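You operate a simulated robot arm through the tools that you are given. There is no shell and no other tool. Be economical: measure what you need, move in short steps, check, and stop when the job is done.

The job below is to be done with a simulated two-armed robot. You get a single attempt, and the scene is never put back.

JOB
Carry the wide frame to the cork mat and glue a gold block on each dotted corner.
Fine: the blue-banded block by the white dot, the green-banded one by the black. Brush glue over each corner first, from the grey pot with the purple-banded brush, and put the brush back. Pot, wax tin, sanding block and pad stay put. Set down upright: silver brush with purple band.

It is judged by the outcome, as a careful person would: the job done as asked, and still so three seconds after it is handed in. It fails if anything else is knocked over, pushed out of place, dropped, spilled or broken.

ROBOT AND FRAMES
Two 7-joint arms with two-finger parallel grippers on one trunk, on a base that drives. Base frame: it is fixed to the floor where the robot stands at the start and does not move with it; the origin is under the middle of the robot, x ahead of it, y to its left, z up. Readings come in mm, rad, newtons and seconds.
The left shoulder is at the start at [71, 170, 1332], the right one opposite. With the tool pointing down near the work surface each hand reaches from about 100 to 580 mm from the robot's upright axis, wherever it stands, measured 20 degrees to its own side. Places, roughly: black rubber sanding block (7x5x4 cm) [1000, -500, 800]; frame corner beside the black dot [300, 0, 800]; frame corner beside the white dot [600, 0, 800]; grey pot marked glue [1250, 0, 750]; middle of the cork mat [1000, -100, 800]; silver brush with purple band [1250, -250, 1000]. Payload 1.57 kg a hand.
Tool frame (each hand has its own): the origin (TCP) lies between the finger pads and is the grasp point; the fingertips stand 30 mm ahead of it; z points along the fingers, y is the line along which they close. The gripper opens to 80 mm. The fingers are 17 mm wide and 12 mm thick; the gripper's body (40 by 82 mm) begins 80 mm behind the TCP.
Orientation is that of the tool frame in the base frame, as a unit quaternion [x, y, z, w]. With the fingers straight down and closing along the base's y, the tool's x points along the base's -x, its y along +y and its z along -z.

CONTROLS
- The arms move only by the tool move_arm. It takes "left_series", "right_series" or both (then of equal length, played together; a hand with none holds still); each is a list of rows, each an object of numbers (a shift or turn left out is 0, a gripper value left out holds the last): "dx", "dy", "dz": the shift along the base's x, y, z in units of 100 mm (1.0 is 100 mm); "ax", "ay", "az": the turn, a rotation vector about the base's x, y, z in units of 180 degrees (1.0 is 180 degrees); "fingers": the opening in per cent of the stroke, from 0 (shut) to 100 (fully open). In form: [{"dx": .., "dy": .., "dz": .., "ax": .., "ay": .., "az": .., "fingers": ..}, ...]. A call has 1 to 8 rows; each row is the pose to reach, as a shift and turn from the pose commanded when the call began. A call with a number of a shift or a turn outside -1 to 1 is refused whole. Rows are played at 5 a second. More than 50 mm and 0.15 rad between two rows, or a gripper value outside its range, and nothing of the call is played. A pose out of reach is approached as far as the arm can. The call stops where the force on the tool passes 40 N (or 10 N more than at its start, if that is more) or the arm is blocked; 0.2 s more then pass. The fingers move at their own pace (about 153 mm/s each) and stop on an object; they squeeze with about 21 N. The grip force told is the motor's: it shows also when the fingers shut on nothing. Time passes only in rows, and 0.2 s behind the last, so rows that repeat a pose let the fingers close. It gives the time, the measured TCP pose, the force on the tool (base axes), the opening and the grip force at its end, in the units of the frame above (readings bear some noise), with the torque about the TCP (base axes, N m) and any sound that the robot's microphone picked up.
- Cameras (640 x 400 px; columns grow to the right, rows downward): "scene" is now at [116.3, 47.8, 1523.8]; the picture's right is [-0.09, -1.00, 0.03], its down [-0.84, 0.06, -0.54] and it looks along [0.54, -0.07, -0.84] (base axes); focal length 255 px, centre (320, 200). "left" rides on the left gripper at [72, 7, -122] in its tool frame; the picture's right is [-0.09, 1.00, 0.00], its down [-0.84, -0.08, -0.54] and it looks along [-0.54, -0.05, 0.84] (tool axes); focal length 238 px, centre (320, 200). "right" rides on the right gripper at [72, -7, -122] in its tool frame; the picture's right is [0.09, 1.00, 0.00], its down [-0.84, 0.08, -0.54] and it looks along [-0.54, 0.05, 0.84] (tool axes); focal length 238 px, centre (320, 200). There is no depth. A picture from a camera that has moved, and an enlarged one, comes with that camera's place and axes in the base frame and with its lens. The place of the scene camera against the robot may be out by one fixed shift of up to 18 mm in any direction.
- get_image(camera): a new picture of that camera. No time passes.
- move_column(by): slides the trunk up (or, below 0, down) by that many mm; the arms and the scene camera ride with it, the base frame stays. It gives what a move gives, with no picture.
- steer(legs): drives the robot by 1 to 6 legs, each [ahead, left, turn to the left] in mm, mm and rad, along the robot's own axes; the way and the turn of a leg run together, so that a leg with both is an arc; at most 1500 mm and 3.142 rad a leg. The arms and the cameras ride along, it lands a little off, and it stops where it bumps. It gives what a move gives.
- head_to(pan, tilt): turns the head with the scene camera to pan (to the left, within 1.501 rad either way) and tilt (down, from -0.506 to 1.204), counted from straight ahead of the robot. It gives what a move gives.
- enlarge(camera, box): a new picture of the part [left, top, right, bottom] of that camera's present view, enlarged. No time passes.
- sign_off(): hands the job in; it is judged then, once.

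Work in short steps. Places have to be worked out from the pictures, the camera data and where the tool is seen: move nearer, look again, correct. Check each grasp and each placing, and mend what went wrong. You have 120 turns and 100 pictures in all, those below and enlarged ones among them. Open the grippers and draw the arms clear of the work before you hand the job in, unless the task says otherwise; then end with one line.

The tools are called after "Call:" by a JSON object that holds its "op" and its "data". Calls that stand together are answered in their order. move_arm: Moves the arms, as the interface text tells. Its arguments: {"type":"object","properties":{"left_series":{"type":"array","items":{"type":"object","properties":{"dx":{"type":"number"},"dy":{"type":"number"},"dz":{"type":"number"},"ax":{"type":"number"},"ay":{"type":"number"},"az":{"type":"number"},"fingers":{"type":"number"}}}},"right_series":{"type":"array","items":{"type":"object","properties":{"dx":{"type":"number"},"dy":{"type":"number"},"dz":{"type":"number"},"ax":{"type":"number"},"ay":{"type":"number"},"az":{"type":"number"},"fingers":{"type":"number"}}}}},"required":[]} The other tools are called the same way: move_column (by) slides the trunk up or down; steer (legs) drives the base; head_to (pan, tilt) turns the head that bears the scene camera; get_image (camera) takes a picture; enlarge (camera, box) takes an enlarged picture of a part of a camera's view; sign_off () hands the job in.

At the start:

```text
time: 0.0
left_tool_pos: [465.6, 288.4, 1188.3]
left_orientation: [-0.005, 1.0, -0.015, -0.001]
left_wrist_force: [0.2, 0.6, -0.7]
left_torque: [-0.03, 0.01, 0.0]
left_finger_gap: 79.9
left_grasp_force: 0.1
right_tool_pos: [404.1, -217.2, 994.0]
right_orientation: [-0.001, 0.996, -0.087, -0.021]
right_wrist_force: [-24.2, 123.1, -79.4]
right_torque: [-9.05, -1.47, 0.36]
right_finger_gap: 51.9
right_grasp_force: 0.0
trunk travel left (down, up): [-910.0, 30.0]
robot x, y, heading: [0.9, 1.5, 0.012]
head pan, tilt: [-0.098, 0.997]
```

scene: 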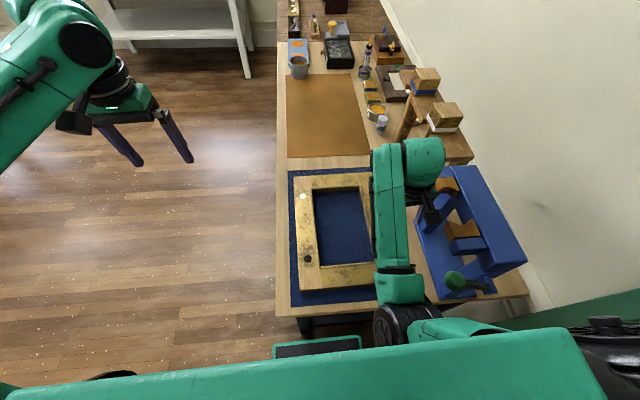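
right: 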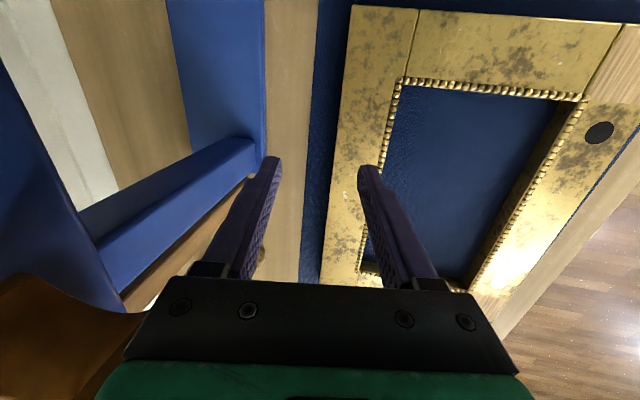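
left: 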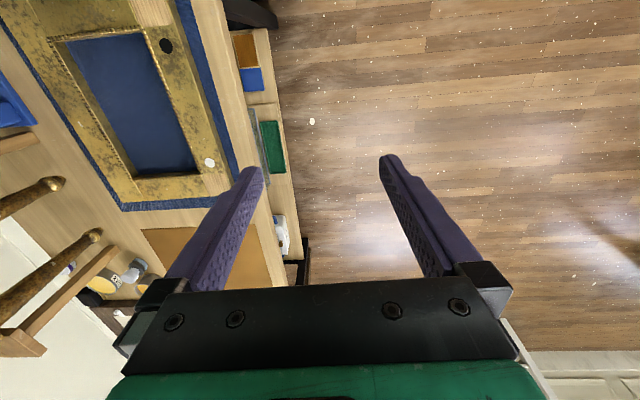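

The right wrist reads a strong push (123 N toward +y), so that arm seems to be pressing on the blue stand. I look closer before moving anything.

Call:
{"op": "enlarge", "data": {"camera": "scene", "box": [270, 130, 540, 310]}}

Call:
{"op": "enlarge", "data": {"camera": "scene", "box": [270, 0, 480, 160]}}

Call:
{"op": "enlarge", "data": {"camera": "left", "box": [0, 0, 320, 380]}}

```text
2.22 times, centred on (405, 220) of scene
camera zoom: at [116.3, 47.8, 1523.8], right [-0.09, -1.0, 0.03], down [-0.84, 0.06, -0.54], along [0.54, -0.07, -0.84], focal length 566 px, centre (131, 156)
```

zoom: 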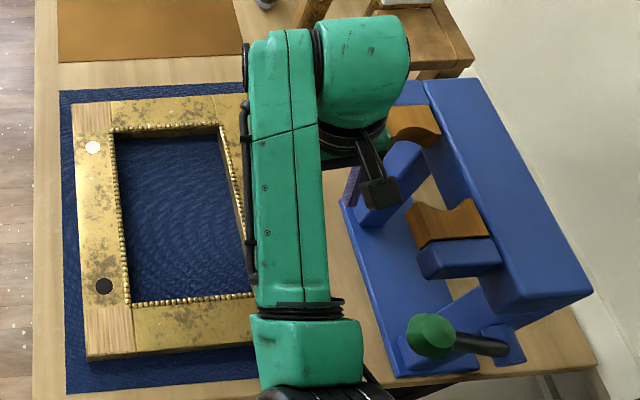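

```text
2.50 times, centred on (375, 80) of scene
camera zoom: at [116.3, 47.8, 1523.8], right [-0.09, -1.0, 0.03], down [-0.84, 0.06, -0.54], along [0.54, -0.07, -0.84], focal length 637 px, centre (182, 500)
```

zoom: 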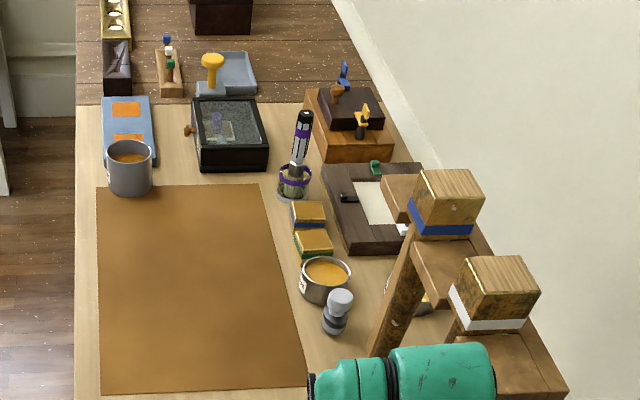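

```text
1.05 times, centred on (160, 190) of left
camera zoom: at [393.9, 298.1, 1309.4], right [0.08, 1.0, -0.03], down [0.84, -0.05, 0.54], along [0.54, -0.07, -0.84], focal length 251 px, centre (488, 210)
```

zoom: 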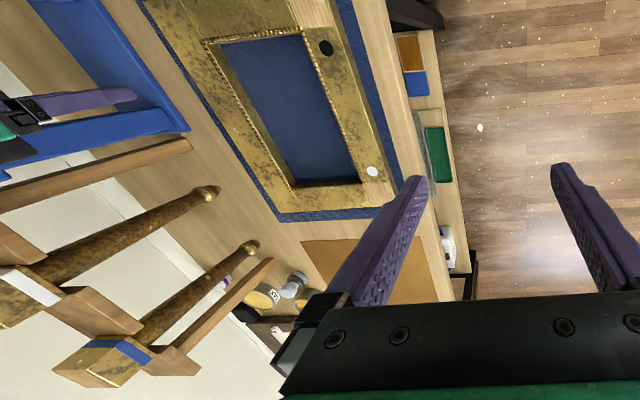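

The force and torque together put the contact on the −y side of the right gripper body, about 100 mm above the TCP, pushing it toward +y and slightly down. I back off toward +y in small steps.

Call:
{"op": "move_arm", "data": {"right_series": [{"dy": 0.08, "dz": -0.03}, {"dy": 0.16, "dz": -0.06}, {"dy": 0.25, "dz": -0.08}, {"dy": 0.35, "dz": -0.1}]}}

```text
time: 1.0
left_tool_pos: [461.9, 273.6, 1194.3]
left_orientation: [-0.006, 1.0, -0.009, 0.001]
left_wrist_force: [0.5, -0.4, 0.1]
left_torque: [0.01, 0.02, 0.02]
left_finger_gap: 80.0
left_grasp_force: 0.0
right_tool_pos: [406.7, -222.5, 990.0]
right_orientation: [0.006, 0.994, -0.113, -0.007]
right_wrist_force: [-0.5, 53.1, 17.3]
right_torque: [-5.18, -0.31, 0.67]
right_finger_gap: 52.3
right_grasp_force: 0.1
trunk travel left (down, up): [-910.0, 30.0]
robot x, y, heading: [0.6, 0.6, 0.007]
head pan, tilt: [-0.098, 0.997]
```

The force fell to about 55 N but the hand is still held. I keep easing toward +y.

Call:
{"op": "move_arm", "data": {"right_series": [{"dy": 0.1}, {"dy": 0.2}, {"dy": 0.3}, {"dy": 0.4}]}}

Call:
{"op": "get_image", "data": {"camera": "scene"}}

Call:
{"op": "get_image", "data": {"camera": "right"}}

```text
time: 2.0
left_tool_pos: [462.1, 263.5, 1196.2]
left_orientation: [-0.005, 1.0, -0.002, 0.001]
left_wrist_force: [0.6, -0.1, -0.1]
left_torque: [0.01, 0.0, 0.02]
left_finger_gap: 80.1
left_grasp_force: 0.1
right_tool_pos: [408.1, -225.8, 984.9]
right_orientation: [0.013, 0.989, -0.145, -0.012]
right_wrist_force: [-4.2, 20.7, 1.8]
right_torque: [-2.03, -0.41, 0.16]
right_finger_gap: 62.4
right_grasp_force: 0.1
trunk travel left (down, up): [-910.0, 30.0]
robot x, y, heading: [-0.1, 2.9, 0.007]
head pan, tilt: [-0.098, 0.997]
stopped in row 4 (right hand): the arm was blocked; the commanded pose is now the measured one
```

```text
93 pictures are left
camera scene: at [111.5, 14.4, 1524.7], right [-0.09, -1.0, 0.01], down [-0.84, 0.07, -0.54], along [0.54, -0.05, -0.84], focal length 255 px, centre (320, 200)
```

scene: 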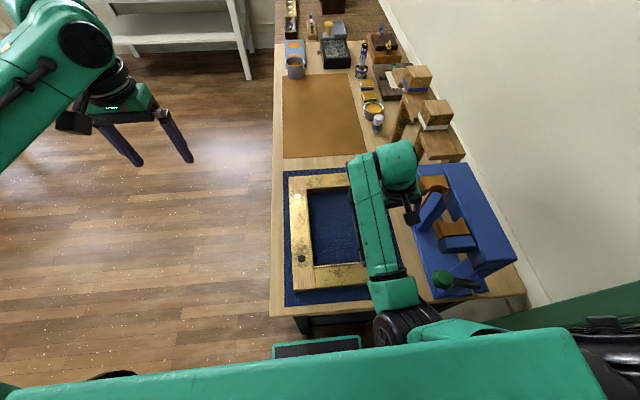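

```text
92 pictures are left
camera right: at [338.9, -194.0, 1104.6], right [-0.07, 0.96, -0.28], down [0.85, 0.2, 0.48], along [0.52, -0.21, -0.83], focal length 238 px, centre (320, 200)
```

right: 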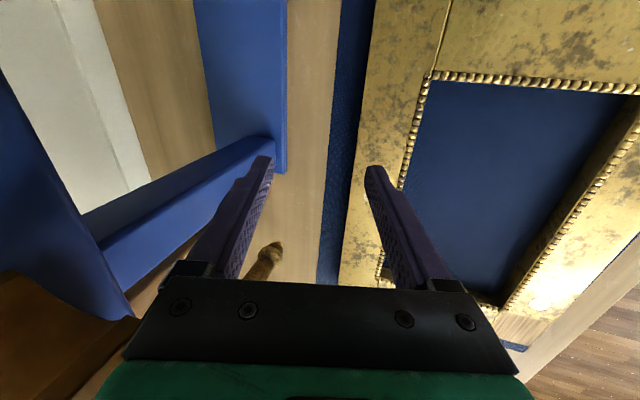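

The robot was leaning and is now nearly upright again, with the contact down to about 20 N. I keep moving toward +y.

Call:
{"op": "move_arm", "data": {"right_series": [{"dy": 0.2}, {"dy": 0.4}, {"dy": 0.6}, {"dy": 0.6}]}}

```text
time: 3.2
left_tool_pos: [464.8, 254.6, 1197.1]
left_orientation: [-0.004, 1.0, 0.0, 0.001]
left_wrist_force: [-0.1, 0.8, 0.3]
left_torque: [-0.01, -0.03, 0.01]
left_finger_gap: 80.1
left_grasp_force: 0.0
right_tool_pos: [410.7, -222.9, 985.4]
right_orientation: [0.031, 0.979, -0.203, -0.009]
right_wrist_force: [0.4, 0.2, 0.3]
right_torque: [0.0, -0.03, -0.03]
right_finger_gap: 80.0
right_grasp_force: 0.0
trunk travel left (down, up): [-910.0, 30.0]
robot x, y, heading: [0.5, 0.2, 0.005]
head pan, tilt: [-0.098, 0.997]
stopped in row 4 (right hand): the arm was blocked; the commanded pose is now the measured one
```

The wrist is free now, but the arm is still reported blocked. I look at where the arm sits.

Call:
{"op": "enlarge", "data": {"camera": "scene", "box": [270, 120, 640, 400]}}

Call:
{"op": "get_image", "data": {"camera": "left"}}

Call:
{"op": "get_image", "data": {"camera": "right"}}

```text
1.43 times, centred on (455, 260) of scene
camera zoom: at [114.2, 6.0, 1524.6], right [-0.09, -1.0, 0.0], down [-0.84, 0.07, -0.54], along [0.54, -0.05, -0.84], focal length 364 px, centre (127, 114)
```

zoom: 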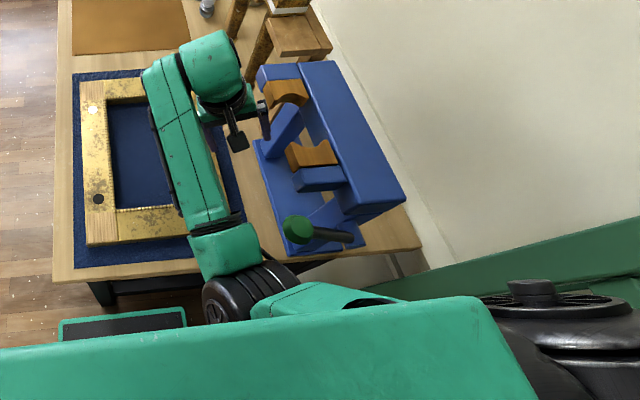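

```text
90 pictures are left
camera left: at [392.5, 262.3, 1318.3], right [0.08, 1.0, 0.0], down [0.84, -0.07, 0.54], along [0.54, -0.05, -0.84], focal length 238 px, centre (320, 200)
```

left: 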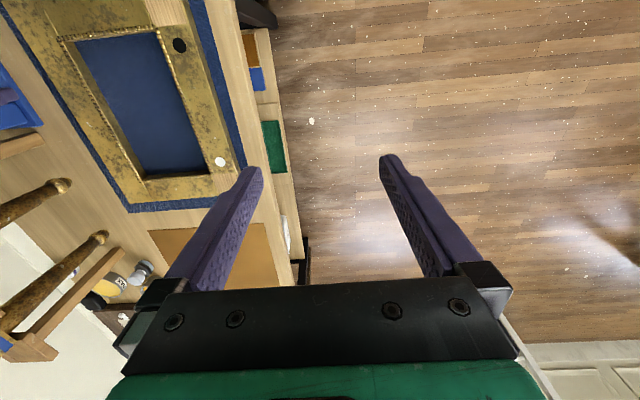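

```text
89 pictures are left
camera right: at [342.9, -176.6, 1100.6], right [-0.04, 0.92, -0.4], down [0.86, 0.23, 0.46], along [0.51, -0.32, -0.8], focal length 238 px, centre (320, 200)
```

right: 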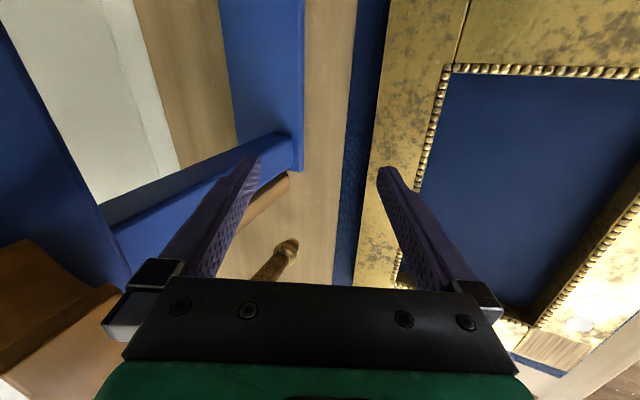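

Nothing visibly touches the arm now. I try again: up and toward +y, taking out part of the roll of the hand.

Call:
{"op": "move_arm", "data": {"right_series": [{"dy": 0.2, "dz": 0.1}, {"dy": 0.4, "dz": 0.3}, {"dy": 0.6, "dz": 0.5}, {"dy": 0.7, "dz": 0.8}, {"dy": 0.7, "dz": 1.0, "ax": 0.04}, {"dy": 0.7, "dz": 1.0, "ax": 0.08}, {"dy": 0.7, "dz": 1.0, "ax": 0.12}]}}

```text
time: 4.0
left_tool_pos: [466.5, 262.2, 1194.6]
left_orientation: [-0.005, 1.0, -0.002, -0.002]
left_wrist_force: [0.5, 1.0, -0.5]
left_torque: [-0.01, -0.01, 0.01]
left_finger_gap: 79.8
left_grasp_force: 0.1
right_tool_pos: [404.4, -237.1, 1015.3]
right_orientation: [0.042, 0.954, -0.295, -0.029]
right_wrist_force: [-3.9, 17.5, -23.0]
right_torque: [-1.03, -0.13, 0.05]
right_finger_gap: 56.8
right_grasp_force: 0.0
right hand out of reach, approached as far as the arm can: row 3
trunk travel left (down, up): [-910.0, 30.0]
robot x, y, heading: [-1.2, 0.5, 0.009]
head pan, tilt: [-0.098, 0.997]
stopped in row 3 (right hand): the arm was blocked; the commanded pose is now the measured one
```

Raising pressed a finger under the blue strut, and the arm is near a joint limit. I undo the lift first, then I will draw the arm off with the base instead.

Call:
{"op": "move_arm", "data": {"right_series": [{"dz": -0.1, "dy": 0.05}, {"dz": -0.2, "dy": 0.1}, {"dz": -0.3, "dy": 0.12}, {"dz": -0.3, "dy": 0.12}]}}

Call:
{"op": "get_image", "data": {"camera": "right"}}

```text
time: 5.0
left_tool_pos: [466.0, 256.2, 1195.6]
left_orientation: [-0.004, 1.0, -0.001, -0.001]
left_wrist_force: [0.6, -0.6, 0.2]
left_torque: [-0.02, 0.02, -0.03]
left_finger_gap: 79.9
left_grasp_force: 0.1
right_tool_pos: [406.7, -241.9, 991.3]
right_orientation: [0.051, 0.95, -0.307, -0.023]
right_wrist_force: [0.5, 0.7, -0.7]
right_torque: [-0.08, 0.05, 0.0]
right_finger_gap: 79.7
right_grasp_force: 0.0
trunk travel left (down, up): [-910.0, 30.0]
robot x, y, heading: [-2.8, 2.0, 0.008]
head pan, tilt: [-0.098, 0.997]
```

```text
88 pictures are left
camera right: at [343.0, -169.3, 1094.4], right [-0.01, 0.81, -0.58], down [0.88, 0.28, 0.38], along [0.48, -0.51, -0.72], focal length 238 px, centre (320, 200)
```

right: 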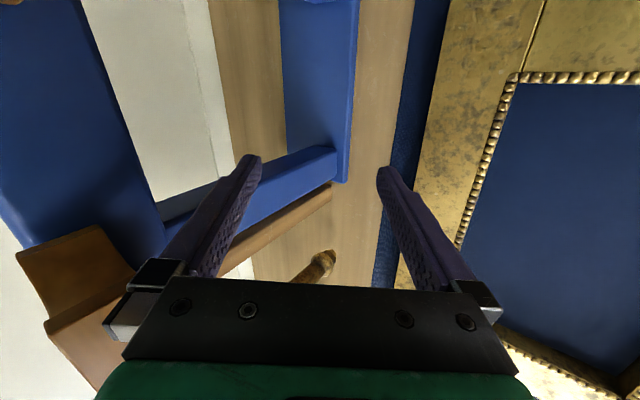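

The wrist is free of force. I shift the base left a little to carry the whole arm off the stand.

Call:
{"op": "steer", "data": {"legs": [[0, 80, 0]]}}

Call:
{"op": "get_image", "data": {"camera": "scene"}}

```text
time: 6.0
left_tool_pos: [462.5, 327.9, 1199.6]
left_orientation: [-0.004, 1.0, 0.002, 0.0]
left_wrist_force: [-0.5, -0.8, -1.0]
left_torque: [0.02, 0.0, 0.03]
left_finger_gap: 80.2
left_grasp_force: 0.1
right_tool_pos: [403.2, -168.3, 988.3]
right_orientation: [0.049, 0.951, -0.304, -0.025]
right_wrist_force: [-0.6, -0.9, 0.4]
right_torque: [0.03, 0.0, -0.01]
right_finger_gap: 80.0
right_grasp_force: 0.0
trunk travel left (down, up): [-910.0, 30.0]
robot x, y, heading: [-4.3, 79.1, 0.008]
head pan, tilt: [-0.098, 0.997]
```

```text
87 pictures are left
camera scene: at [112.8, 76.4, 1524.6], right [-0.09, -1.0, -0.01], down [-0.84, 0.08, -0.54], along [0.54, -0.04, -0.84], focal length 255 px, centre (320, 200)
```

scene: 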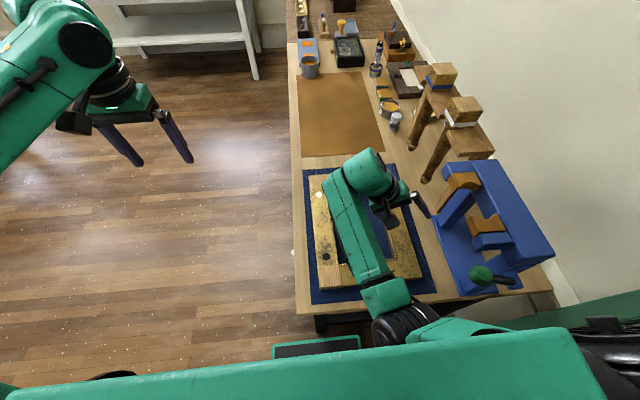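

The right arm is free. I raise it and square up the hand.

Call:
{"op": "move_arm", "data": {"right_series": [{"dz": 0.3, "ax": 0.04}, {"dz": 0.6, "ax": 0.08}, {"dz": 0.9, "ax": 0.12}, {"dz": 1.0, "ax": 0.16}, {"dz": 1.0, "ax": 0.195}]}}

```text
time: 6.7
left_tool_pos: [462.7, 333.4, 1197.2]
left_orientation: [-0.005, 1.0, 0.0, 0.0]
left_wrist_force: [0.6, -0.6, -0.1]
left_torque: [0.0, 0.02, 0.0]
left_finger_gap: 80.1
left_grasp_force: 0.1
right_tool_pos: [395.4, -239.8, 1058.9]
right_orientation: [0.076, 0.962, -0.261, -0.037]
right_wrist_force: [0.9, 0.5, -0.2]
right_torque: [0.02, -0.02, 0.01]
right_finger_gap: 80.0
right_grasp_force: 0.1
right hand out of reach, approached as far as the arm can: row 3
trunk travel left (down, up): [-910.0, 30.0]
robot x, y, heading: [-0.6, 77.4, 0.007]
head pan, tilt: [-0.098, 0.997]
stopped in row 3 (right hand): the arm was blocked; the commanded pose is now the measured one
```

There is no contact, only an awkward arm posture at a joint limit. I drive left and back so the arm can be rearranged in free space.

Call:
{"op": "steer", "data": {"legs": [[0, 150, 0], [-350, 0, 0]]}}

Call:
{"op": "move_arm", "data": {"right_series": [{"dx": 0.3, "dz": -0.3}, {"dx": 0.6, "dz": -0.6}, {"dx": 0.8, "dz": -0.9}, {"dx": 0.8, "dz": -1.0, "ax": 0.04}, {"dx": 0.8, "dz": -1.0, "ax": 0.08}, {"dx": 0.8, "dz": -1.0, "ax": 0.12}, {"dx": 0.8, "dz": -1.0, "ax": 0.16}]}}

Call:
{"op": "get_image", "data": {"camera": "scene"}}

```text
time: 10.0
left_tool_pos: [116.8, 482.2, 1195.7]
left_orientation: [-0.005, 1.0, 0.001, -0.001]
left_wrist_force: [-0.4, -0.7, 0.3]
left_torque: [-0.02, -0.01, 0.03]
left_finger_gap: 80.1
left_grasp_force: 0.0
right_tool_pos: [49.8, -91.8, 1059.2]
right_orientation: [0.075, 0.961, -0.262, -0.038]
right_wrist_force: [0.7, -0.8, 0.0]
right_torque: [-0.01, 0.02, -0.01]
right_finger_gap: 80.3
right_grasp_force: 0.0
trunk travel left (down, up): [-910.0, 30.0]
robot x, y, heading: [-349.3, 222.6, 0.01]
head pan, tilt: [-0.098, 0.997]
```

```text
time: 11.6
left_tool_pos: [114.0, 480.2, 1197.9]
left_orientation: [-0.004, 1.0, 0.0, 0.0]
left_wrist_force: [-0.1, -0.5, -0.5]
left_torque: [0.03, 0.03, -0.02]
left_finger_gap: 79.9
left_grasp_force: 0.0
right_tool_pos: [129.8, -93.3, 959.8]
right_orientation: [0.064, 0.996, -0.013, -0.055]
right_wrist_force: [0.7, 0.5, -0.7]
right_torque: [0.05, 0.01, 0.0]
right_finger_gap: 80.0
right_grasp_force: 0.1
trunk travel left (down, up): [-910.0, 30.0]
robot x, y, heading: [-352.7, 224.7, 0.009]
head pan, tilt: [-0.098, 0.997]
```

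```text
86 pictures are left
camera scene: at [-236.4, 230.2, 1524.6], right [-0.09, -1.0, 0.0], down [-0.84, 0.07, -0.54], along [0.54, -0.05, -0.84], focal length 255 px, centre (320, 200)
```

scene: 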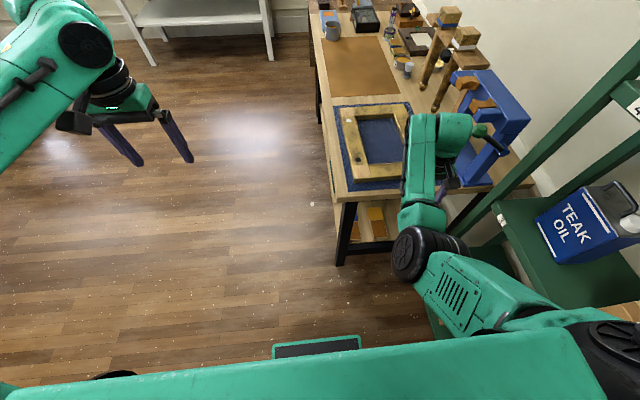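

The right arm is now square and free. The table's left edge is near y = 150, and the open floor lies on that side, so I drive round to work facing the table's long side.

Call:
{"op": "steer", "data": {"legs": [[0, 450, 0], [1200, 0, 0], [0, 0, -1.571]]}}

Call:
{"op": "head_to", "data": {"pan": 0, "tilt": 0.75}}

Call:
{"op": "get_image", "data": {"camera": "scene"}}

```text
time: 23.9
left_tool_pos: [1109.4, 220.3, 1197.7]
left_orientation: [0.708, 0.707, 0.0, 0.0]
left_wrist_force: [-0.2, 0.0, -0.3]
left_torque: [-0.01, -0.02, 0.0]
left_finger_gap: 80.1
left_grasp_force: 0.1
right_tool_pos: [535.3, 209.8, 960.1]
right_orientation: [0.753, 0.656, 0.028, -0.049]
right_wrist_force: [0.0, 0.3, -0.8]
right_torque: [-0.01, 0.0, 0.03]
right_finger_gap: 79.9
right_grasp_force: 0.1
trunk travel left (down, up): [-910.0, 30.0]
robot x, y, heading: [859.6, 683.1, -1.568]
head pan, tilt: [-0.098, 0.997]
```

```text
time: 24.6
left_tool_pos: [1107.8, 220.7, 1197.6]
left_orientation: [0.707, 0.708, 0.0, -0.001]
left_wrist_force: [0.0, 0.2, 0.6]
left_torque: [0.02, 0.0, 0.02]
left_finger_gap: 80.3
left_grasp_force: 0.0
right_tool_pos: [534.3, 210.4, 959.6]
right_orientation: [0.753, 0.656, 0.029, -0.048]
right_wrist_force: [-0.4, 0.1, -1.0]
right_torque: [-0.01, 0.02, -0.03]
right_finger_gap: 80.2
right_grasp_force: 0.0
trunk travel left (down, up): [-910.0, 30.0]
robot x, y, heading: [852.1, 685.9, -1.568]
head pan, tilt: [0.0, 0.75]
```

```text
85 pictures are left
camera scene: at [851.2, 565.8, 1543.5], right [-1.0, 0.0, 0.0], down [0.0, 0.68, -0.73], along [0.0, -0.73, -0.68], focal length 255 px, centre (320, 200)
```

scene: 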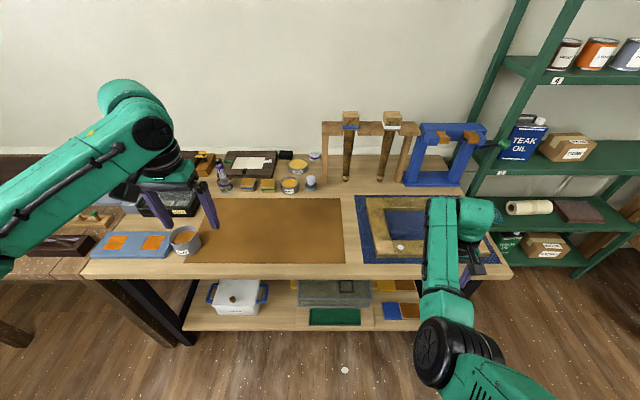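

Good overview. I enlarge the tool area and the frame.

Call:
{"op": "enlarge", "data": {"camera": "scene", "box": [80, 130, 350, 270]}}

Call:
{"op": "enlarge", "data": {"camera": "scene", "box": [310, 100, 520, 280]}}

```text
2.37 times, centred on (215, 200) of scene
camera zoom: at [851.2, 565.8, 1543.5], right [-1.0, 0.0, 0.0], down [0.0, 0.68, -0.73], along [0.0, -0.73, -0.68], focal length 604 px, centre (569, 200)
```

zoom: 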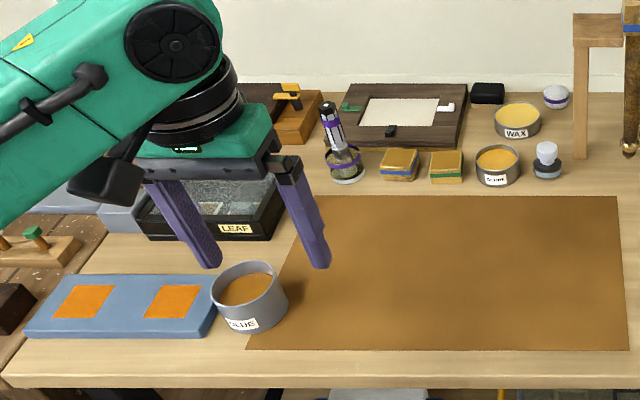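

```text
2.22 times, centred on (415, 190) of scene
camera zoom: at [851.2, 565.8, 1543.5], right [-1.0, 0.0, 0.0], down [0.0, 0.68, -0.73], along [0.0, -0.73, -0.68], focal length 566 px, centre (109, 222)
```

zoom: 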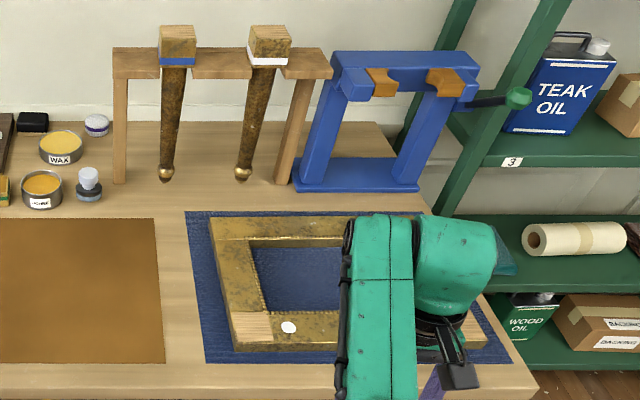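

The layout is clear now: glue pot near (1280, 60), brush near (1255, -270), blue block near (1157, -283), green block near (1072, -269), cork about x 770–1300 and y -223–94, frame about x 270–669 and y -191–76. I square the right hand, then drive in front of the frame.

Call:
{"op": "move_arm", "data": {"right_series": [{"ax": -0.018, "ay": -0.004, "az": 0.022, "dz": 0.1}, {"ax": -0.035, "ay": -0.007, "az": 0.044, "dz": 0.2}]}}

Call:
{"op": "steer", "data": {"legs": [[0, -382, 0], [270, 0, 0]]}}

Call:
{"op": "get_image", "data": {"camera": "scene"}}

Call:
{"op": "get_image", "data": {"camera": "right"}}

Call:
{"op": "get_image", "data": {"camera": "left"}}

```text
time: 25.2
left_tool_pos: [1108.0, 221.8, 1197.2]
left_orientation: [0.707, 0.707, 0.0, 0.001]
left_wrist_force: [-0.2, 0.2, 0.3]
left_torque: [-0.03, -0.01, 0.01]
left_finger_gap: 80.2
left_grasp_force: 0.1
right_tool_pos: [536.2, 210.4, 980.5]
right_orientation: [0.707, 0.708, -0.003, -0.002]
right_wrist_force: [1.6, 0.8, -0.2]
right_torque: [-0.01, -0.02, 0.0]
right_finger_gap: 79.9
right_grasp_force: 0.0
trunk travel left (down, up): [-910.0, 30.0]
robot x, y, heading: [852.3, 685.5, -1.57]
head pan, tilt: [0.0, 0.75]
```

```text
time: 29.2
left_tool_pos: [731.2, -48.7, 1197.7]
left_orientation: [0.704, 0.711, -0.001, 0.001]
left_wrist_force: [0.2, -0.5, 0.6]
left_torque: [0.0, -0.02, 0.01]
left_finger_gap: 79.9
left_grasp_force: 0.1
right_tool_pos: [159.7, -64.1, 981.3]
right_orientation: [0.704, 0.71, -0.003, -0.002]
right_wrist_force: [0.7, 0.1, -0.7]
right_torque: [0.04, 0.02, -0.01]
right_finger_gap: 79.9
right_grasp_force: 0.1
trunk travel left (down, up): [-910.0, 30.0]
robot x, y, heading: [474.9, 413.1, -1.563]
head pan, tilt: [0.0, 0.75]
```

```text
82 pictures are left
camera scene: at [471.4, 295.3, 1543.8], right [-1.0, -0.01, 0.0], down [-0.01, 0.68, -0.73], along [0.01, -0.73, -0.68], focal length 255 px, centre (320, 200)
```

scene: 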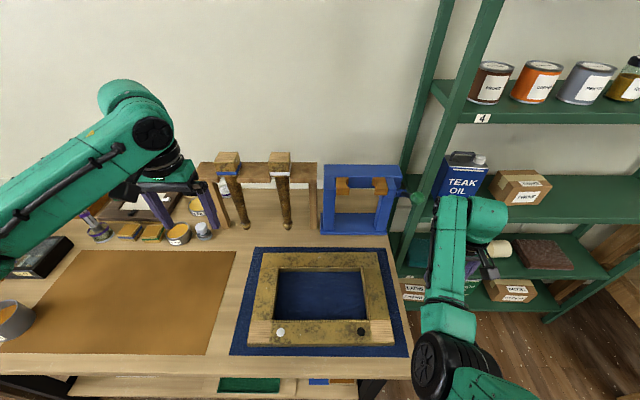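

```text
81 pictures are left
camera right: at [151.7, 7.8, 1102.3], right [0.99, 0.1, -0.01], down [0.09, -0.83, 0.54], along [0.05, -0.54, -0.84], focal length 238 px, centre (320, 200)
```

right: 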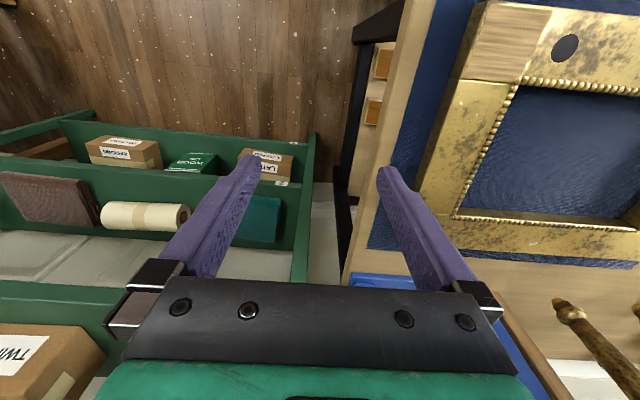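

```text
80 pictures are left
camera left: at [737.4, 24.4, 1319.3], right [1.0, -0.08, 0.0], down [-0.07, -0.84, 0.54], along [-0.05, -0.54, -0.84], focal length 238 px, centre (320, 200)
```

left: 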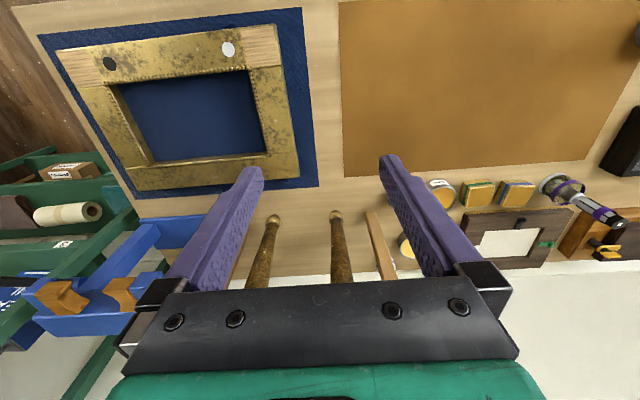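

I need the rail width and edges precisely, so I enlarge the frame.

Call:
{"op": "enlarge", "data": {"camera": "scene", "box": [225, 235, 415, 365]}}

Call:
{"op": "enlarge", "data": {"camera": "left", "box": [30, 0, 340, 210]}}

```text
3.08 times, centred on (320, 300) of scene
camera zoom: at [471.4, 295.3, 1543.8], right [-1.0, -0.01, 0.0], down [-0.01, 0.68, -0.73], along [0.01, -0.73, -0.68], focal length 784 px, centre (320, -108)
```

zoom: 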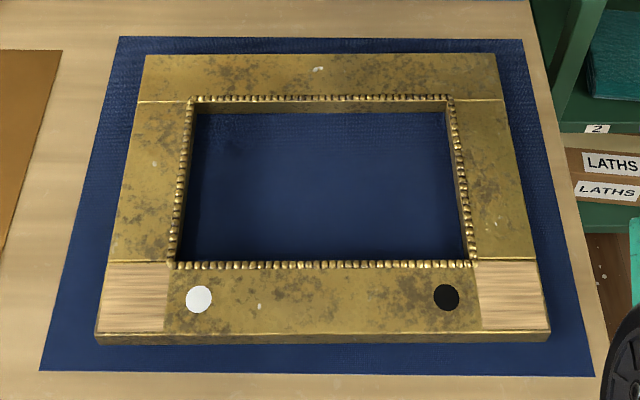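

```text
1.90 times, centred on (185, 105) of left
camera zoom: at [737.4, 24.4, 1319.3], right [1.0, -0.08, 0.0], down [-0.07, -0.84, 0.54], along [-0.05, -0.54, -0.84], focal length 454 px, centre (577, 381)
```

zoom: 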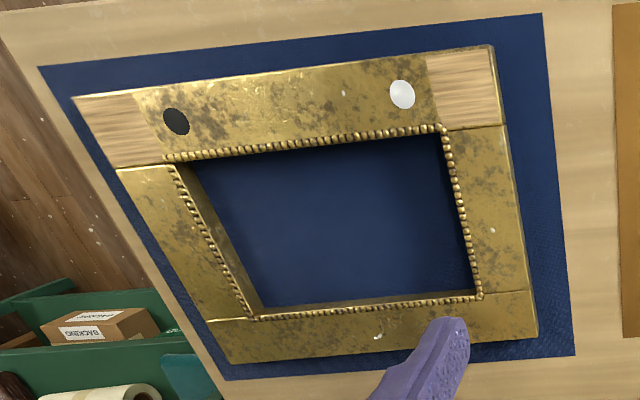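

The frame measures about 376 × 270 mm with 53 mm rails, centred near (480, -75); the short-rail centres are x ≈ 641 and 319. I bring both hands above those rails.

Call:
{"op": "move_arm", "data": {"left_series": [{"dx": -0.2, "dy": -0.06, "dz": -0.3}, {"dx": -0.45, "dy": -0.12, "dz": -0.5}, {"dx": -0.65, "dy": -0.2, "dz": -0.75}, {"dx": -0.9, "dy": -0.26, "dz": -1.0}], "right_series": [{"dx": 0.25}, {"dx": 0.5}, {"dx": 0.75}, {"dx": 1.0, "dy": -0.1}]}}

Call:
{"op": "move_arm", "data": {"left_series": [{"dz": -0.4}, {"dz": -0.8}, {"dz": -1.0}], "right_series": [{"dx": 0.25}, {"dx": 0.45}, {"dx": 0.6}]}}

Call:
{"op": "get_image", "data": {"camera": "right"}}

Call:
{"op": "get_image", "data": {"camera": "left"}}

```text
time: 30.2
left_tool_pos: [642.9, -78.0, 1096.2]
left_orientation: [0.705, 0.71, 0.0, 0.0]
left_wrist_force: [-0.3, -0.5, 0.3]
left_torque: [0.03, -0.04, 0.0]
left_finger_gap: 80.3
left_grasp_force: 0.1
right_tool_pos: [258.3, -79.1, 978.4]
right_orientation: [0.704, 0.71, -0.002, -0.003]
right_wrist_force: [0.4, -0.5, -0.1]
right_torque: [0.0, 0.03, 0.0]
right_finger_gap: 80.0
right_grasp_force: 0.0
trunk travel left (down, up): [-910.0, 30.0]
robot x, y, heading: [477.1, 413.0, -1.563]
head pan, tilt: [0.0, 0.75]
```

```text
time: 31.2
left_tool_pos: [642.3, -77.2, 998.8]
left_orientation: [0.704, 0.71, -0.001, 0.0]
left_wrist_force: [0.0, -0.6, 0.2]
left_torque: [0.01, 0.0, 0.0]
left_finger_gap: 80.1
left_grasp_force: 0.0
right_tool_pos: [282.5, -87.0, 992.0]
right_orientation: [0.719, 0.695, -0.032, -0.012]
right_wrist_force: [-0.2, -0.4, 0.3]
right_torque: [-0.01, 0.05, 0.0]
right_finger_gap: 80.0
right_grasp_force: 0.0
trunk travel left (down, up): [-910.0, 30.0]
robot x, y, heading: [475.6, 413.6, -1.56]
head pan, tilt: [0.0, 0.75]
stopped in row 3 (right hand): the arm was blocked; the commanded pose is now the measured one
```

```text
77 pictures are left
camera right: at [284.9, -11.5, 1110.6], right [1.0, 0.06, -0.06], down [0.08, -0.82, 0.56], along [-0.02, -0.56, -0.83], focal length 238 px, centre (320, 200)
```

right: 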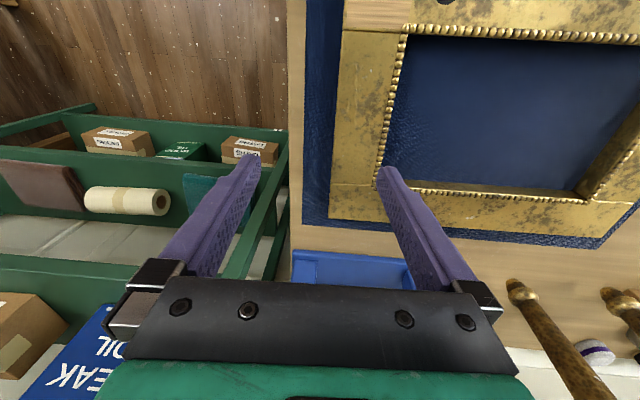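

```text
76 pictures are left
camera left: at [648.0, -3.9, 1119.2], right [1.0, -0.08, 0.0], down [-0.07, -0.84, 0.54], along [-0.05, -0.54, -0.84], focal length 238 px, centre (320, 200)
```

left: 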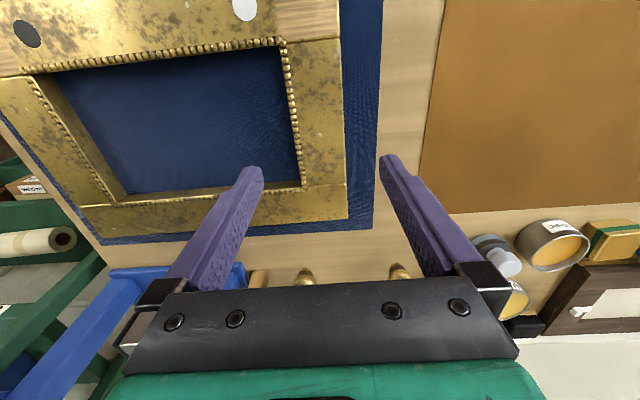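

The left hand is fine, but the right arm stalls when it moves inward, with no wrist force. I look at its elbow.

Call:
{"op": "head_to", "data": {"pan": -0.6, "tilt": 1.1}}

Call:
{"op": "get_image", "data": {"camera": "scene"}}

```text
time: 32.2
left_tool_pos: [641.5, -76.4, 998.0]
left_orientation: [0.705, 0.709, 0.0, 0.002]
left_wrist_force: [0.1, 0.4, -0.1]
left_torque: [0.02, 0.02, 0.0]
left_finger_gap: 79.9
left_grasp_force: 0.0
right_tool_pos: [282.1, -87.0, 990.0]
right_orientation: [0.718, 0.695, -0.032, -0.012]
right_wrist_force: [-0.5, -0.4, -0.8]
right_torque: [0.01, -0.02, -0.01]
right_finger_gap: 80.0
right_grasp_force: 0.0
trunk travel left (down, up): [-910.0, 30.0]
robot x, y, heading: [475.4, 415.5, -1.56]
head pan, tilt: [-0.6, 1.1]
```

```text
75 pictures are left
camera scene: at [435.8, 322.9, 1517.8], right [-0.83, 0.56, 0.0], down [0.5, 0.74, -0.45], along [-0.25, -0.38, -0.89], focal length 255 px, centre (320, 200)
```

scene: 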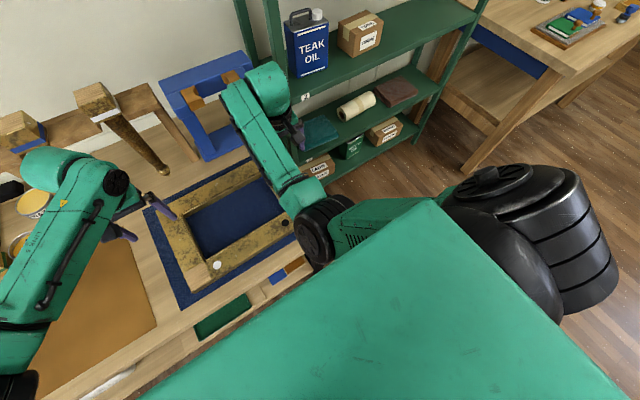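

The right elbow is folded inward, which limits that hand to about 200 mm or more off the midline. I shift the base 85 mm left (+x) so that both rails suit both arms, then move the hands back over the rails.

Call:
{"op": "steer", "data": {"legs": [[0, 85, 0]]}}

Call:
{"op": "move_arm", "data": {"left_series": [{"dx": -0.2}, {"dx": -0.4}, {"dx": -0.6}, {"dx": -0.8}], "right_series": [{"dx": -0.2}, {"dx": -0.45}, {"dx": -0.45}, {"dx": -0.45}]}}

Call:
{"op": "head_to", "data": {"pan": 0, "tilt": 1.0}}

```text
time: 33.3
left_tool_pos: [719.2, -76.1, 998.5]
left_orientation: [0.705, 0.709, 0.0, 0.002]
left_wrist_force: [-0.5, -0.9, 0.3]
left_torque: [-0.02, -0.02, 0.03]
left_finger_gap: 79.9
left_grasp_force: 0.0
right_tool_pos: [361.6, -84.2, 988.1]
right_orientation: [0.719, 0.695, -0.03, -0.011]
right_wrist_force: [0.2, -0.4, 0.0]
right_torque: [0.0, 0.0, 0.0]
right_finger_gap: 80.1
right_grasp_force: 0.0
trunk travel left (down, up): [-910.0, 30.0]
robot x, y, heading: [559.7, 418.4, -1.569]
head pan, tilt: [-0.6, 1.1]
```

```text
time: 34.3
left_tool_pos: [644.2, -77.1, 997.2]
left_orientation: [0.704, 0.71, 0.0, 0.001]
left_wrist_force: [-0.8, 0.3, 0.1]
left_torque: [-0.01, -0.03, 0.0]
left_finger_gap: 80.0
left_grasp_force: 0.1
right_tool_pos: [319.3, -86.0, 990.6]
right_orientation: [0.719, 0.694, -0.031, -0.011]
right_wrist_force: [0.4, 0.4, -0.2]
right_torque: [-0.02, -0.03, 0.0]
right_finger_gap: 80.2
right_grasp_force: 0.1
trunk travel left (down, up): [-910.0, 30.0]
robot x, y, heading: [557.4, 413.3, -1.562]
head pan, tilt: [-0.6, 1.1]
```

```text
time: 35.3
left_tool_pos: [645.9, -76.3, 997.6]
left_orientation: [0.705, 0.709, -0.001, 0.0]
left_wrist_force: [0.5, -0.3, -0.1]
left_torque: [0.0, 0.04, -0.03]
left_finger_gap: 80.4
left_grasp_force: 0.0
right_tool_pos: [320.1, -85.4, 990.4]
right_orientation: [0.719, 0.695, -0.032, -0.012]
right_wrist_force: [0.5, -1.3, 0.6]
right_torque: [0.06, -0.02, 0.0]
right_finger_gap: 79.9
right_grasp_force: 0.1
trunk travel left (down, up): [-910.0, 30.0]
robot x, y, heading: [558.9, 415.5, -1.563]
head pan, tilt: [0.0, 1.0]
```

I square the right hand and bring both hands down to about z = 920 to check their alignment over the rails.

Call:
{"op": "move_arm", "data": {"left_series": [{"dz": -0.3}, {"dz": -0.6}, {"dz": -0.78}], "right_series": [{"dz": -0.25, "dy": 0.04, "ax": 0.004, "ay": -0.01, "az": 0.005}, {"dz": -0.5, "dy": 0.09, "ax": 0.009, "ay": -0.02, "az": 0.011}, {"dz": -0.7, "dy": 0.09, "ax": 0.009, "ay": -0.02, "az": 0.011}]}}

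Call:
{"op": "get_image", "data": {"camera": "right"}}

Call:
{"op": "get_image", "data": {"camera": "left"}}

```text
time: 36.1
left_tool_pos: [643.1, -75.4, 918.1]
left_orientation: [0.705, 0.709, 0.0, 0.001]
left_wrist_force: [0.6, 0.0, -0.3]
left_torque: [0.03, -0.01, 0.03]
left_finger_gap: 79.9
left_grasp_force: 0.1
right_tool_pos: [319.5, -75.3, 919.4]
right_orientation: [0.707, 0.707, 0.001, 0.0]
right_wrist_force: [-0.1, 0.1, -0.7]
right_torque: [0.01, 0.03, 0.03]
right_finger_gap: 80.0
right_grasp_force: 0.0
trunk travel left (down, up): [-910.0, 30.0]
robot x, y, heading: [560.7, 412.2, -1.564]
head pan, tilt: [0.0, 1.0]
```

```text
74 pictures are left
camera right: at [313.2, -4.0, 1040.8], right [1.0, 0.09, 0.0], down [0.08, -0.84, 0.54], along [0.05, -0.54, -0.84], focal length 238 px, centre (320, 200)
```

right: 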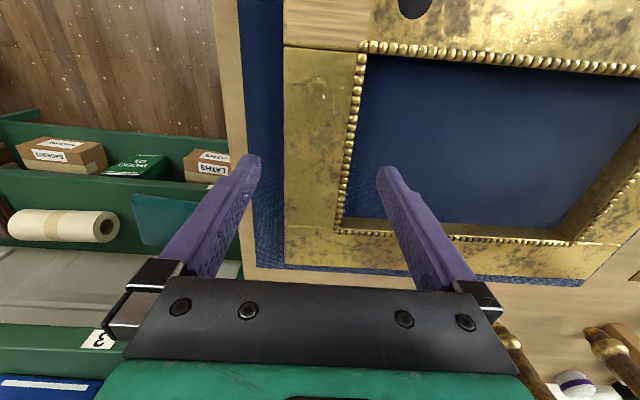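

```text
73 pictures are left
camera left: at [650.0, -3.4, 1038.6], right [1.0, -0.09, 0.0], down [-0.07, -0.84, 0.54], along [-0.05, -0.54, -0.84], focal length 238 px, centre (320, 200)
```

left: 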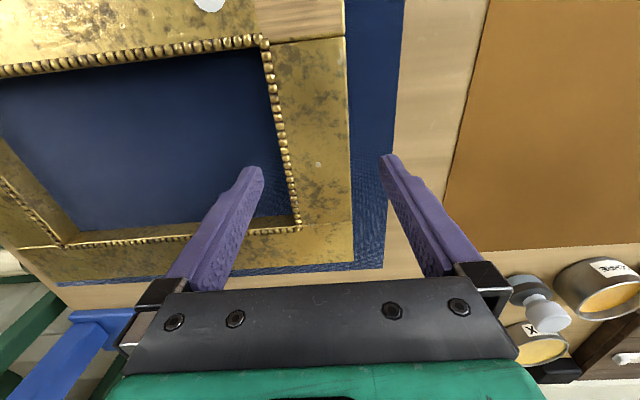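

Both hands are aligned; the left needs 5 mm toward -x. I descend to TCP z ≈ 858 so the fingertips straddle the rails.

Call:
{"op": "move_arm", "data": {"left_series": [{"dx": -0.05, "dz": -0.2}, {"dx": -0.05, "dz": -0.4}, {"dx": -0.05, "dz": -0.52}, {"dx": -0.05, "dz": -0.6}], "right_series": [{"dz": -0.2}, {"dz": -0.4}, {"dz": -0.52}, {"dz": -0.6}]}}

Call:
{"op": "get_image", "data": {"camera": "right"}}

Call:
{"op": "get_image", "data": {"camera": "left"}}

```text
time: 37.1
left_tool_pos: [639.5, -75.6, 858.4]
left_orientation: [0.705, 0.709, -0.001, 0.0]
left_wrist_force: [0.1, 0.3, -0.5]
left_torque: [-0.01, -0.01, 0.05]
left_finger_gap: 80.0
left_grasp_force: 0.1
right_tool_pos: [318.3, -76.1, 860.5]
right_orientation: [0.707, 0.707, 0.001, -0.001]
right_wrist_force: [0.1, 0.9, -1.2]
right_torque: [0.02, 0.01, 0.03]
right_finger_gap: 79.7
right_grasp_force: 0.1
trunk travel left (down, up): [-910.0, 30.0]
robot x, y, heading: [557.5, 417.5, -1.566]
head pan, tilt: [0.0, 1.0]
```

```text
72 pictures are left
camera right: at [312.8, -4.2, 981.8], right [1.0, 0.09, 0.0], down [0.08, -0.84, 0.54], along [0.05, -0.54, -0.84], focal length 238 px, centre (320, 200)
```

right: 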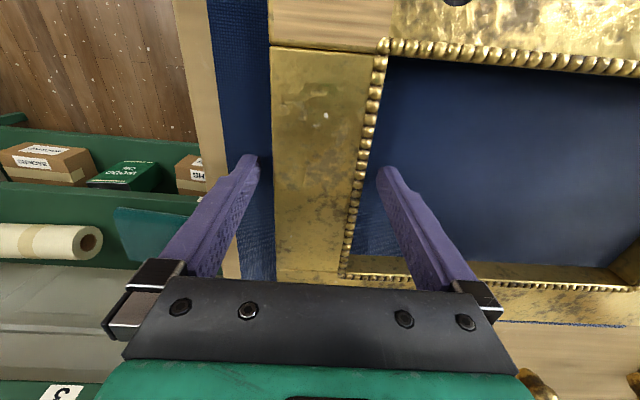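

```text
71 pictures are left
camera left: at [645.7, -2.9, 979.7], right [1.0, -0.09, 0.0], down [-0.07, -0.84, 0.54], along [-0.05, -0.54, -0.84], focal length 238 px, centre (320, 200)
```

left: 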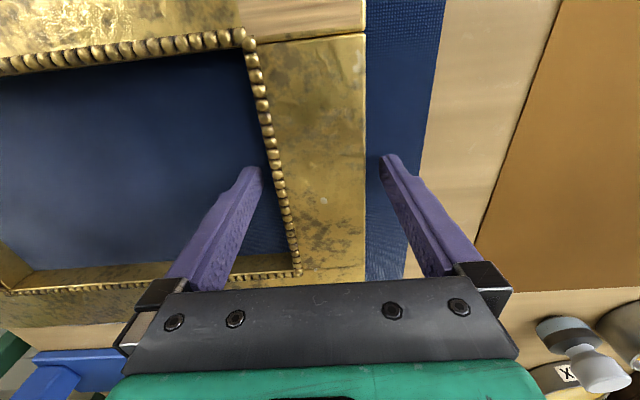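

I go a few mm lower for overlap, watching the force, then close both grippers.

Call:
{"op": "move_arm", "data": {"left_series": [{"dz": -0.03}, {"dz": -0.05}, {"dz": -0.05, "fingers": 0}, {"dz": -0.05, "fingers": 0}, {"dz": -0.05, "fingers": 0}], "right_series": [{"dz": -0.04}, {"dz": -0.07}, {"dz": -0.07, "fingers": 0}, {"dz": -0.07, "fingers": 0}, {"dz": -0.07, "fingers": 0}]}}

Call:
{"op": "get_image", "data": {"camera": "left"}}

```text
time: 38.3
left_tool_pos: [641.1, -76.2, 854.2]
left_orientation: [0.705, 0.709, -0.002, 0.0]
left_wrist_force: [-1.1, -0.3, -1.2]
left_torque: [0.07, 0.16, 0.15]
left_finger_gap: 59.6
left_grasp_force: 21.0
right_tool_pos: [319.2, -76.2, 852.8]
right_orientation: [0.707, 0.707, 0.001, 0.0]
right_wrist_force: [-0.9, 0.5, 0.2]
right_torque: [-0.12, 0.27, 0.33]
right_finger_gap: 59.8
right_grasp_force: 21.2
trunk travel left (down, up): [-910.0, 30.0]
robot x, y, heading: [563.1, 414.7, -1.563]
head pan, tilt: [0.0, 1.0]
```

```text
70 pictures are left
camera left: at [645.8, -3.2, 975.5], right [1.0, -0.09, 0.0], down [-0.07, -0.84, 0.54], along [-0.05, -0.54, -0.84], focal length 238 px, centre (320, 200)
```

left: 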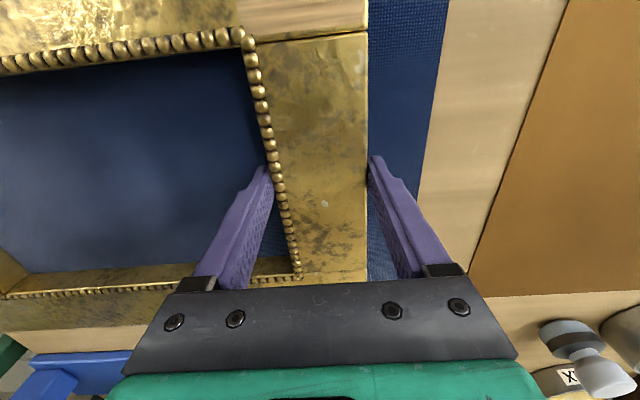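

Both grippers hold the rails at 59.6 mm. I lift together by 50 mm.

Call:
{"op": "move_arm", "data": {"left_series": [{"dz": 0.1}, {"dz": 0.25}, {"dz": 0.4}, {"dz": 0.5}, {"dz": 0.5}], "right_series": [{"dz": 0.1}, {"dz": 0.25}, {"dz": 0.4}, {"dz": 0.5}, {"dz": 0.5}]}}

Call:
{"op": "get_image", "data": {"camera": "scene"}}

```text
time: 39.5
left_tool_pos: [640.2, -77.1, 904.8]
left_orientation: [0.705, 0.709, 0.0, 0.0]
left_wrist_force: [2.0, -3.0, -4.6]
left_torque: [0.17, -0.29, 0.42]
left_finger_gap: 59.9
left_grasp_force: 20.5
right_tool_pos: [319.3, -76.4, 903.2]
right_orientation: [0.707, 0.707, 0.002, 0.0]
right_wrist_force: [-2.1, 2.7, -0.9]
right_torque: [-0.15, -0.37, 0.67]
right_finger_gap: 59.8
right_grasp_force: 20.7
trunk travel left (down, up): [-910.0, 30.0]
robot x, y, heading: [557.9, 413.0, -1.561]
head pan, tilt: [0.0, 1.0]
```

```text
69 pictures are left
camera scene: at [555.2, 305.2, 1524.3], right [-1.0, -0.01, 0.0], down [-0.01, 0.84, -0.54], along [0.0, -0.54, -0.84], focal length 255 px, centre (320, 200)
```

scene: 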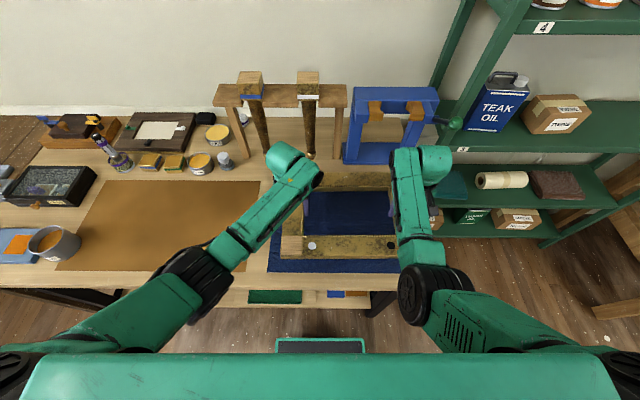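

The frame is up and light (about 0.55 kg). I drive about 535 mm along the table to bring it over the cork.

Call:
{"op": "steer", "data": {"legs": [[0, 535, -0.009]]}}

Call:
{"op": "get_image", "data": {"camera": "scene"}}

Call:
{"op": "get_image", "data": {"camera": "left"}}

Call:
{"op": "get_image", "data": {"camera": "right"}}

```text
time: 42.6
left_tool_pos: [1167.6, -77.4, 903.9]
left_orientation: [0.71, 0.704, -0.001, 0.001]
left_wrist_force: [6.1, -2.4, -1.6]
left_torque: [-0.04, -0.06, 0.34]
left_finger_gap: 59.8
left_grasp_force: 21.0
right_tool_pos: [846.4, -73.6, 902.9]
right_orientation: [0.713, 0.702, 0.001, 0.0]
right_wrist_force: [-6.3, 2.9, -3.1]
right_torque: [0.09, 0.17, 0.45]
right_finger_gap: 59.8
right_grasp_force: 20.7
trunk travel left (down, up): [-910.0, 30.0]
robot x, y, heading: [1095.1, 415.3, -1.577]
head pan, tilt: [0.0, 1.0]
```

```text
68 pictures are left
camera scene: at [1087.4, 305.3, 1524.3], right [-1.0, 0.01, 0.0], down [0.01, 0.84, -0.54], along [0.0, -0.54, -0.84], focal length 255 px, centre (320, 200)
```

scene: 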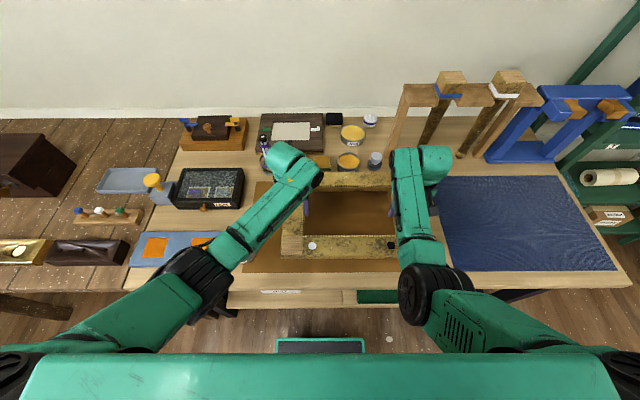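

```text
67 pictures are left
camera left: at [1173.8, -5.8, 1025.3], right [0.99, -0.1, 0.0], down [-0.09, -0.84, 0.54], along [-0.05, -0.54, -0.84], focal length 238 px, centre (320, 200)
```

left: 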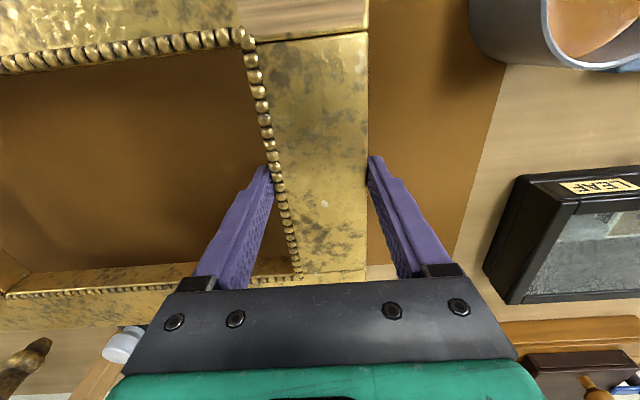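

```text
66 pictures are left
camera right: at [840.9, -1.6, 1024.4], right [1.0, 0.08, 0.0], down [0.06, -0.84, 0.54], along [0.04, -0.54, -0.84], focal length 238 px, centre (320, 200)
```

right: 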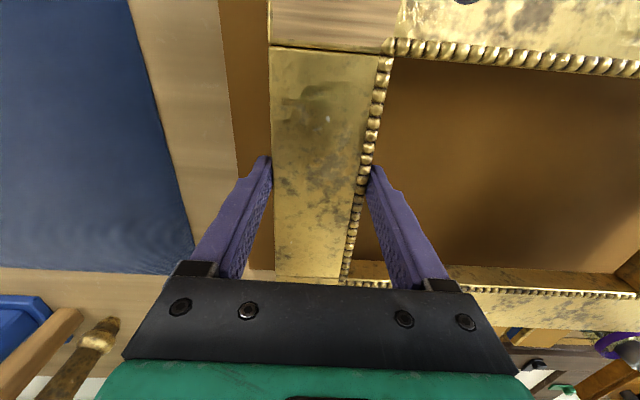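

The cork spans about x 772–1312 and y -239–80, and the frame now covers x 818–1196 with its centre at y ≈ -75, well inside it and clear of the pot. I lower it.

Call:
{"op": "move_arm", "data": {"left_series": [{"dz": -0.15}, {"dz": -0.3}, {"dz": -0.4}, {"dz": -0.45}, {"dz": -0.48}], "right_series": [{"dz": -0.15}, {"dz": -0.3}, {"dz": -0.4}, {"dz": -0.45}, {"dz": -0.48}]}}

```text
time: 43.8
left_tool_pos: [1167.1, -77.9, 856.9]
left_orientation: [0.711, 0.703, -0.001, 0.001]
left_wrist_force: [-1.9, -0.7, -3.9]
left_torque: [-0.4, -0.12, 0.3]
left_finger_gap: 59.7
left_grasp_force: 20.9
right_tool_pos: [846.7, -73.6, 853.8]
right_orientation: [0.712, 0.702, 0.0, -0.001]
right_wrist_force: [2.0, 0.9, -2.6]
right_torque: [0.45, -0.15, 0.25]
right_finger_gap: 60.0
right_grasp_force: 20.8
trunk travel left (down, up): [-910.0, 30.0]
robot x, y, heading: [1095.2, 414.8, -1.583]
head pan, tilt: [0.0, 1.0]
```

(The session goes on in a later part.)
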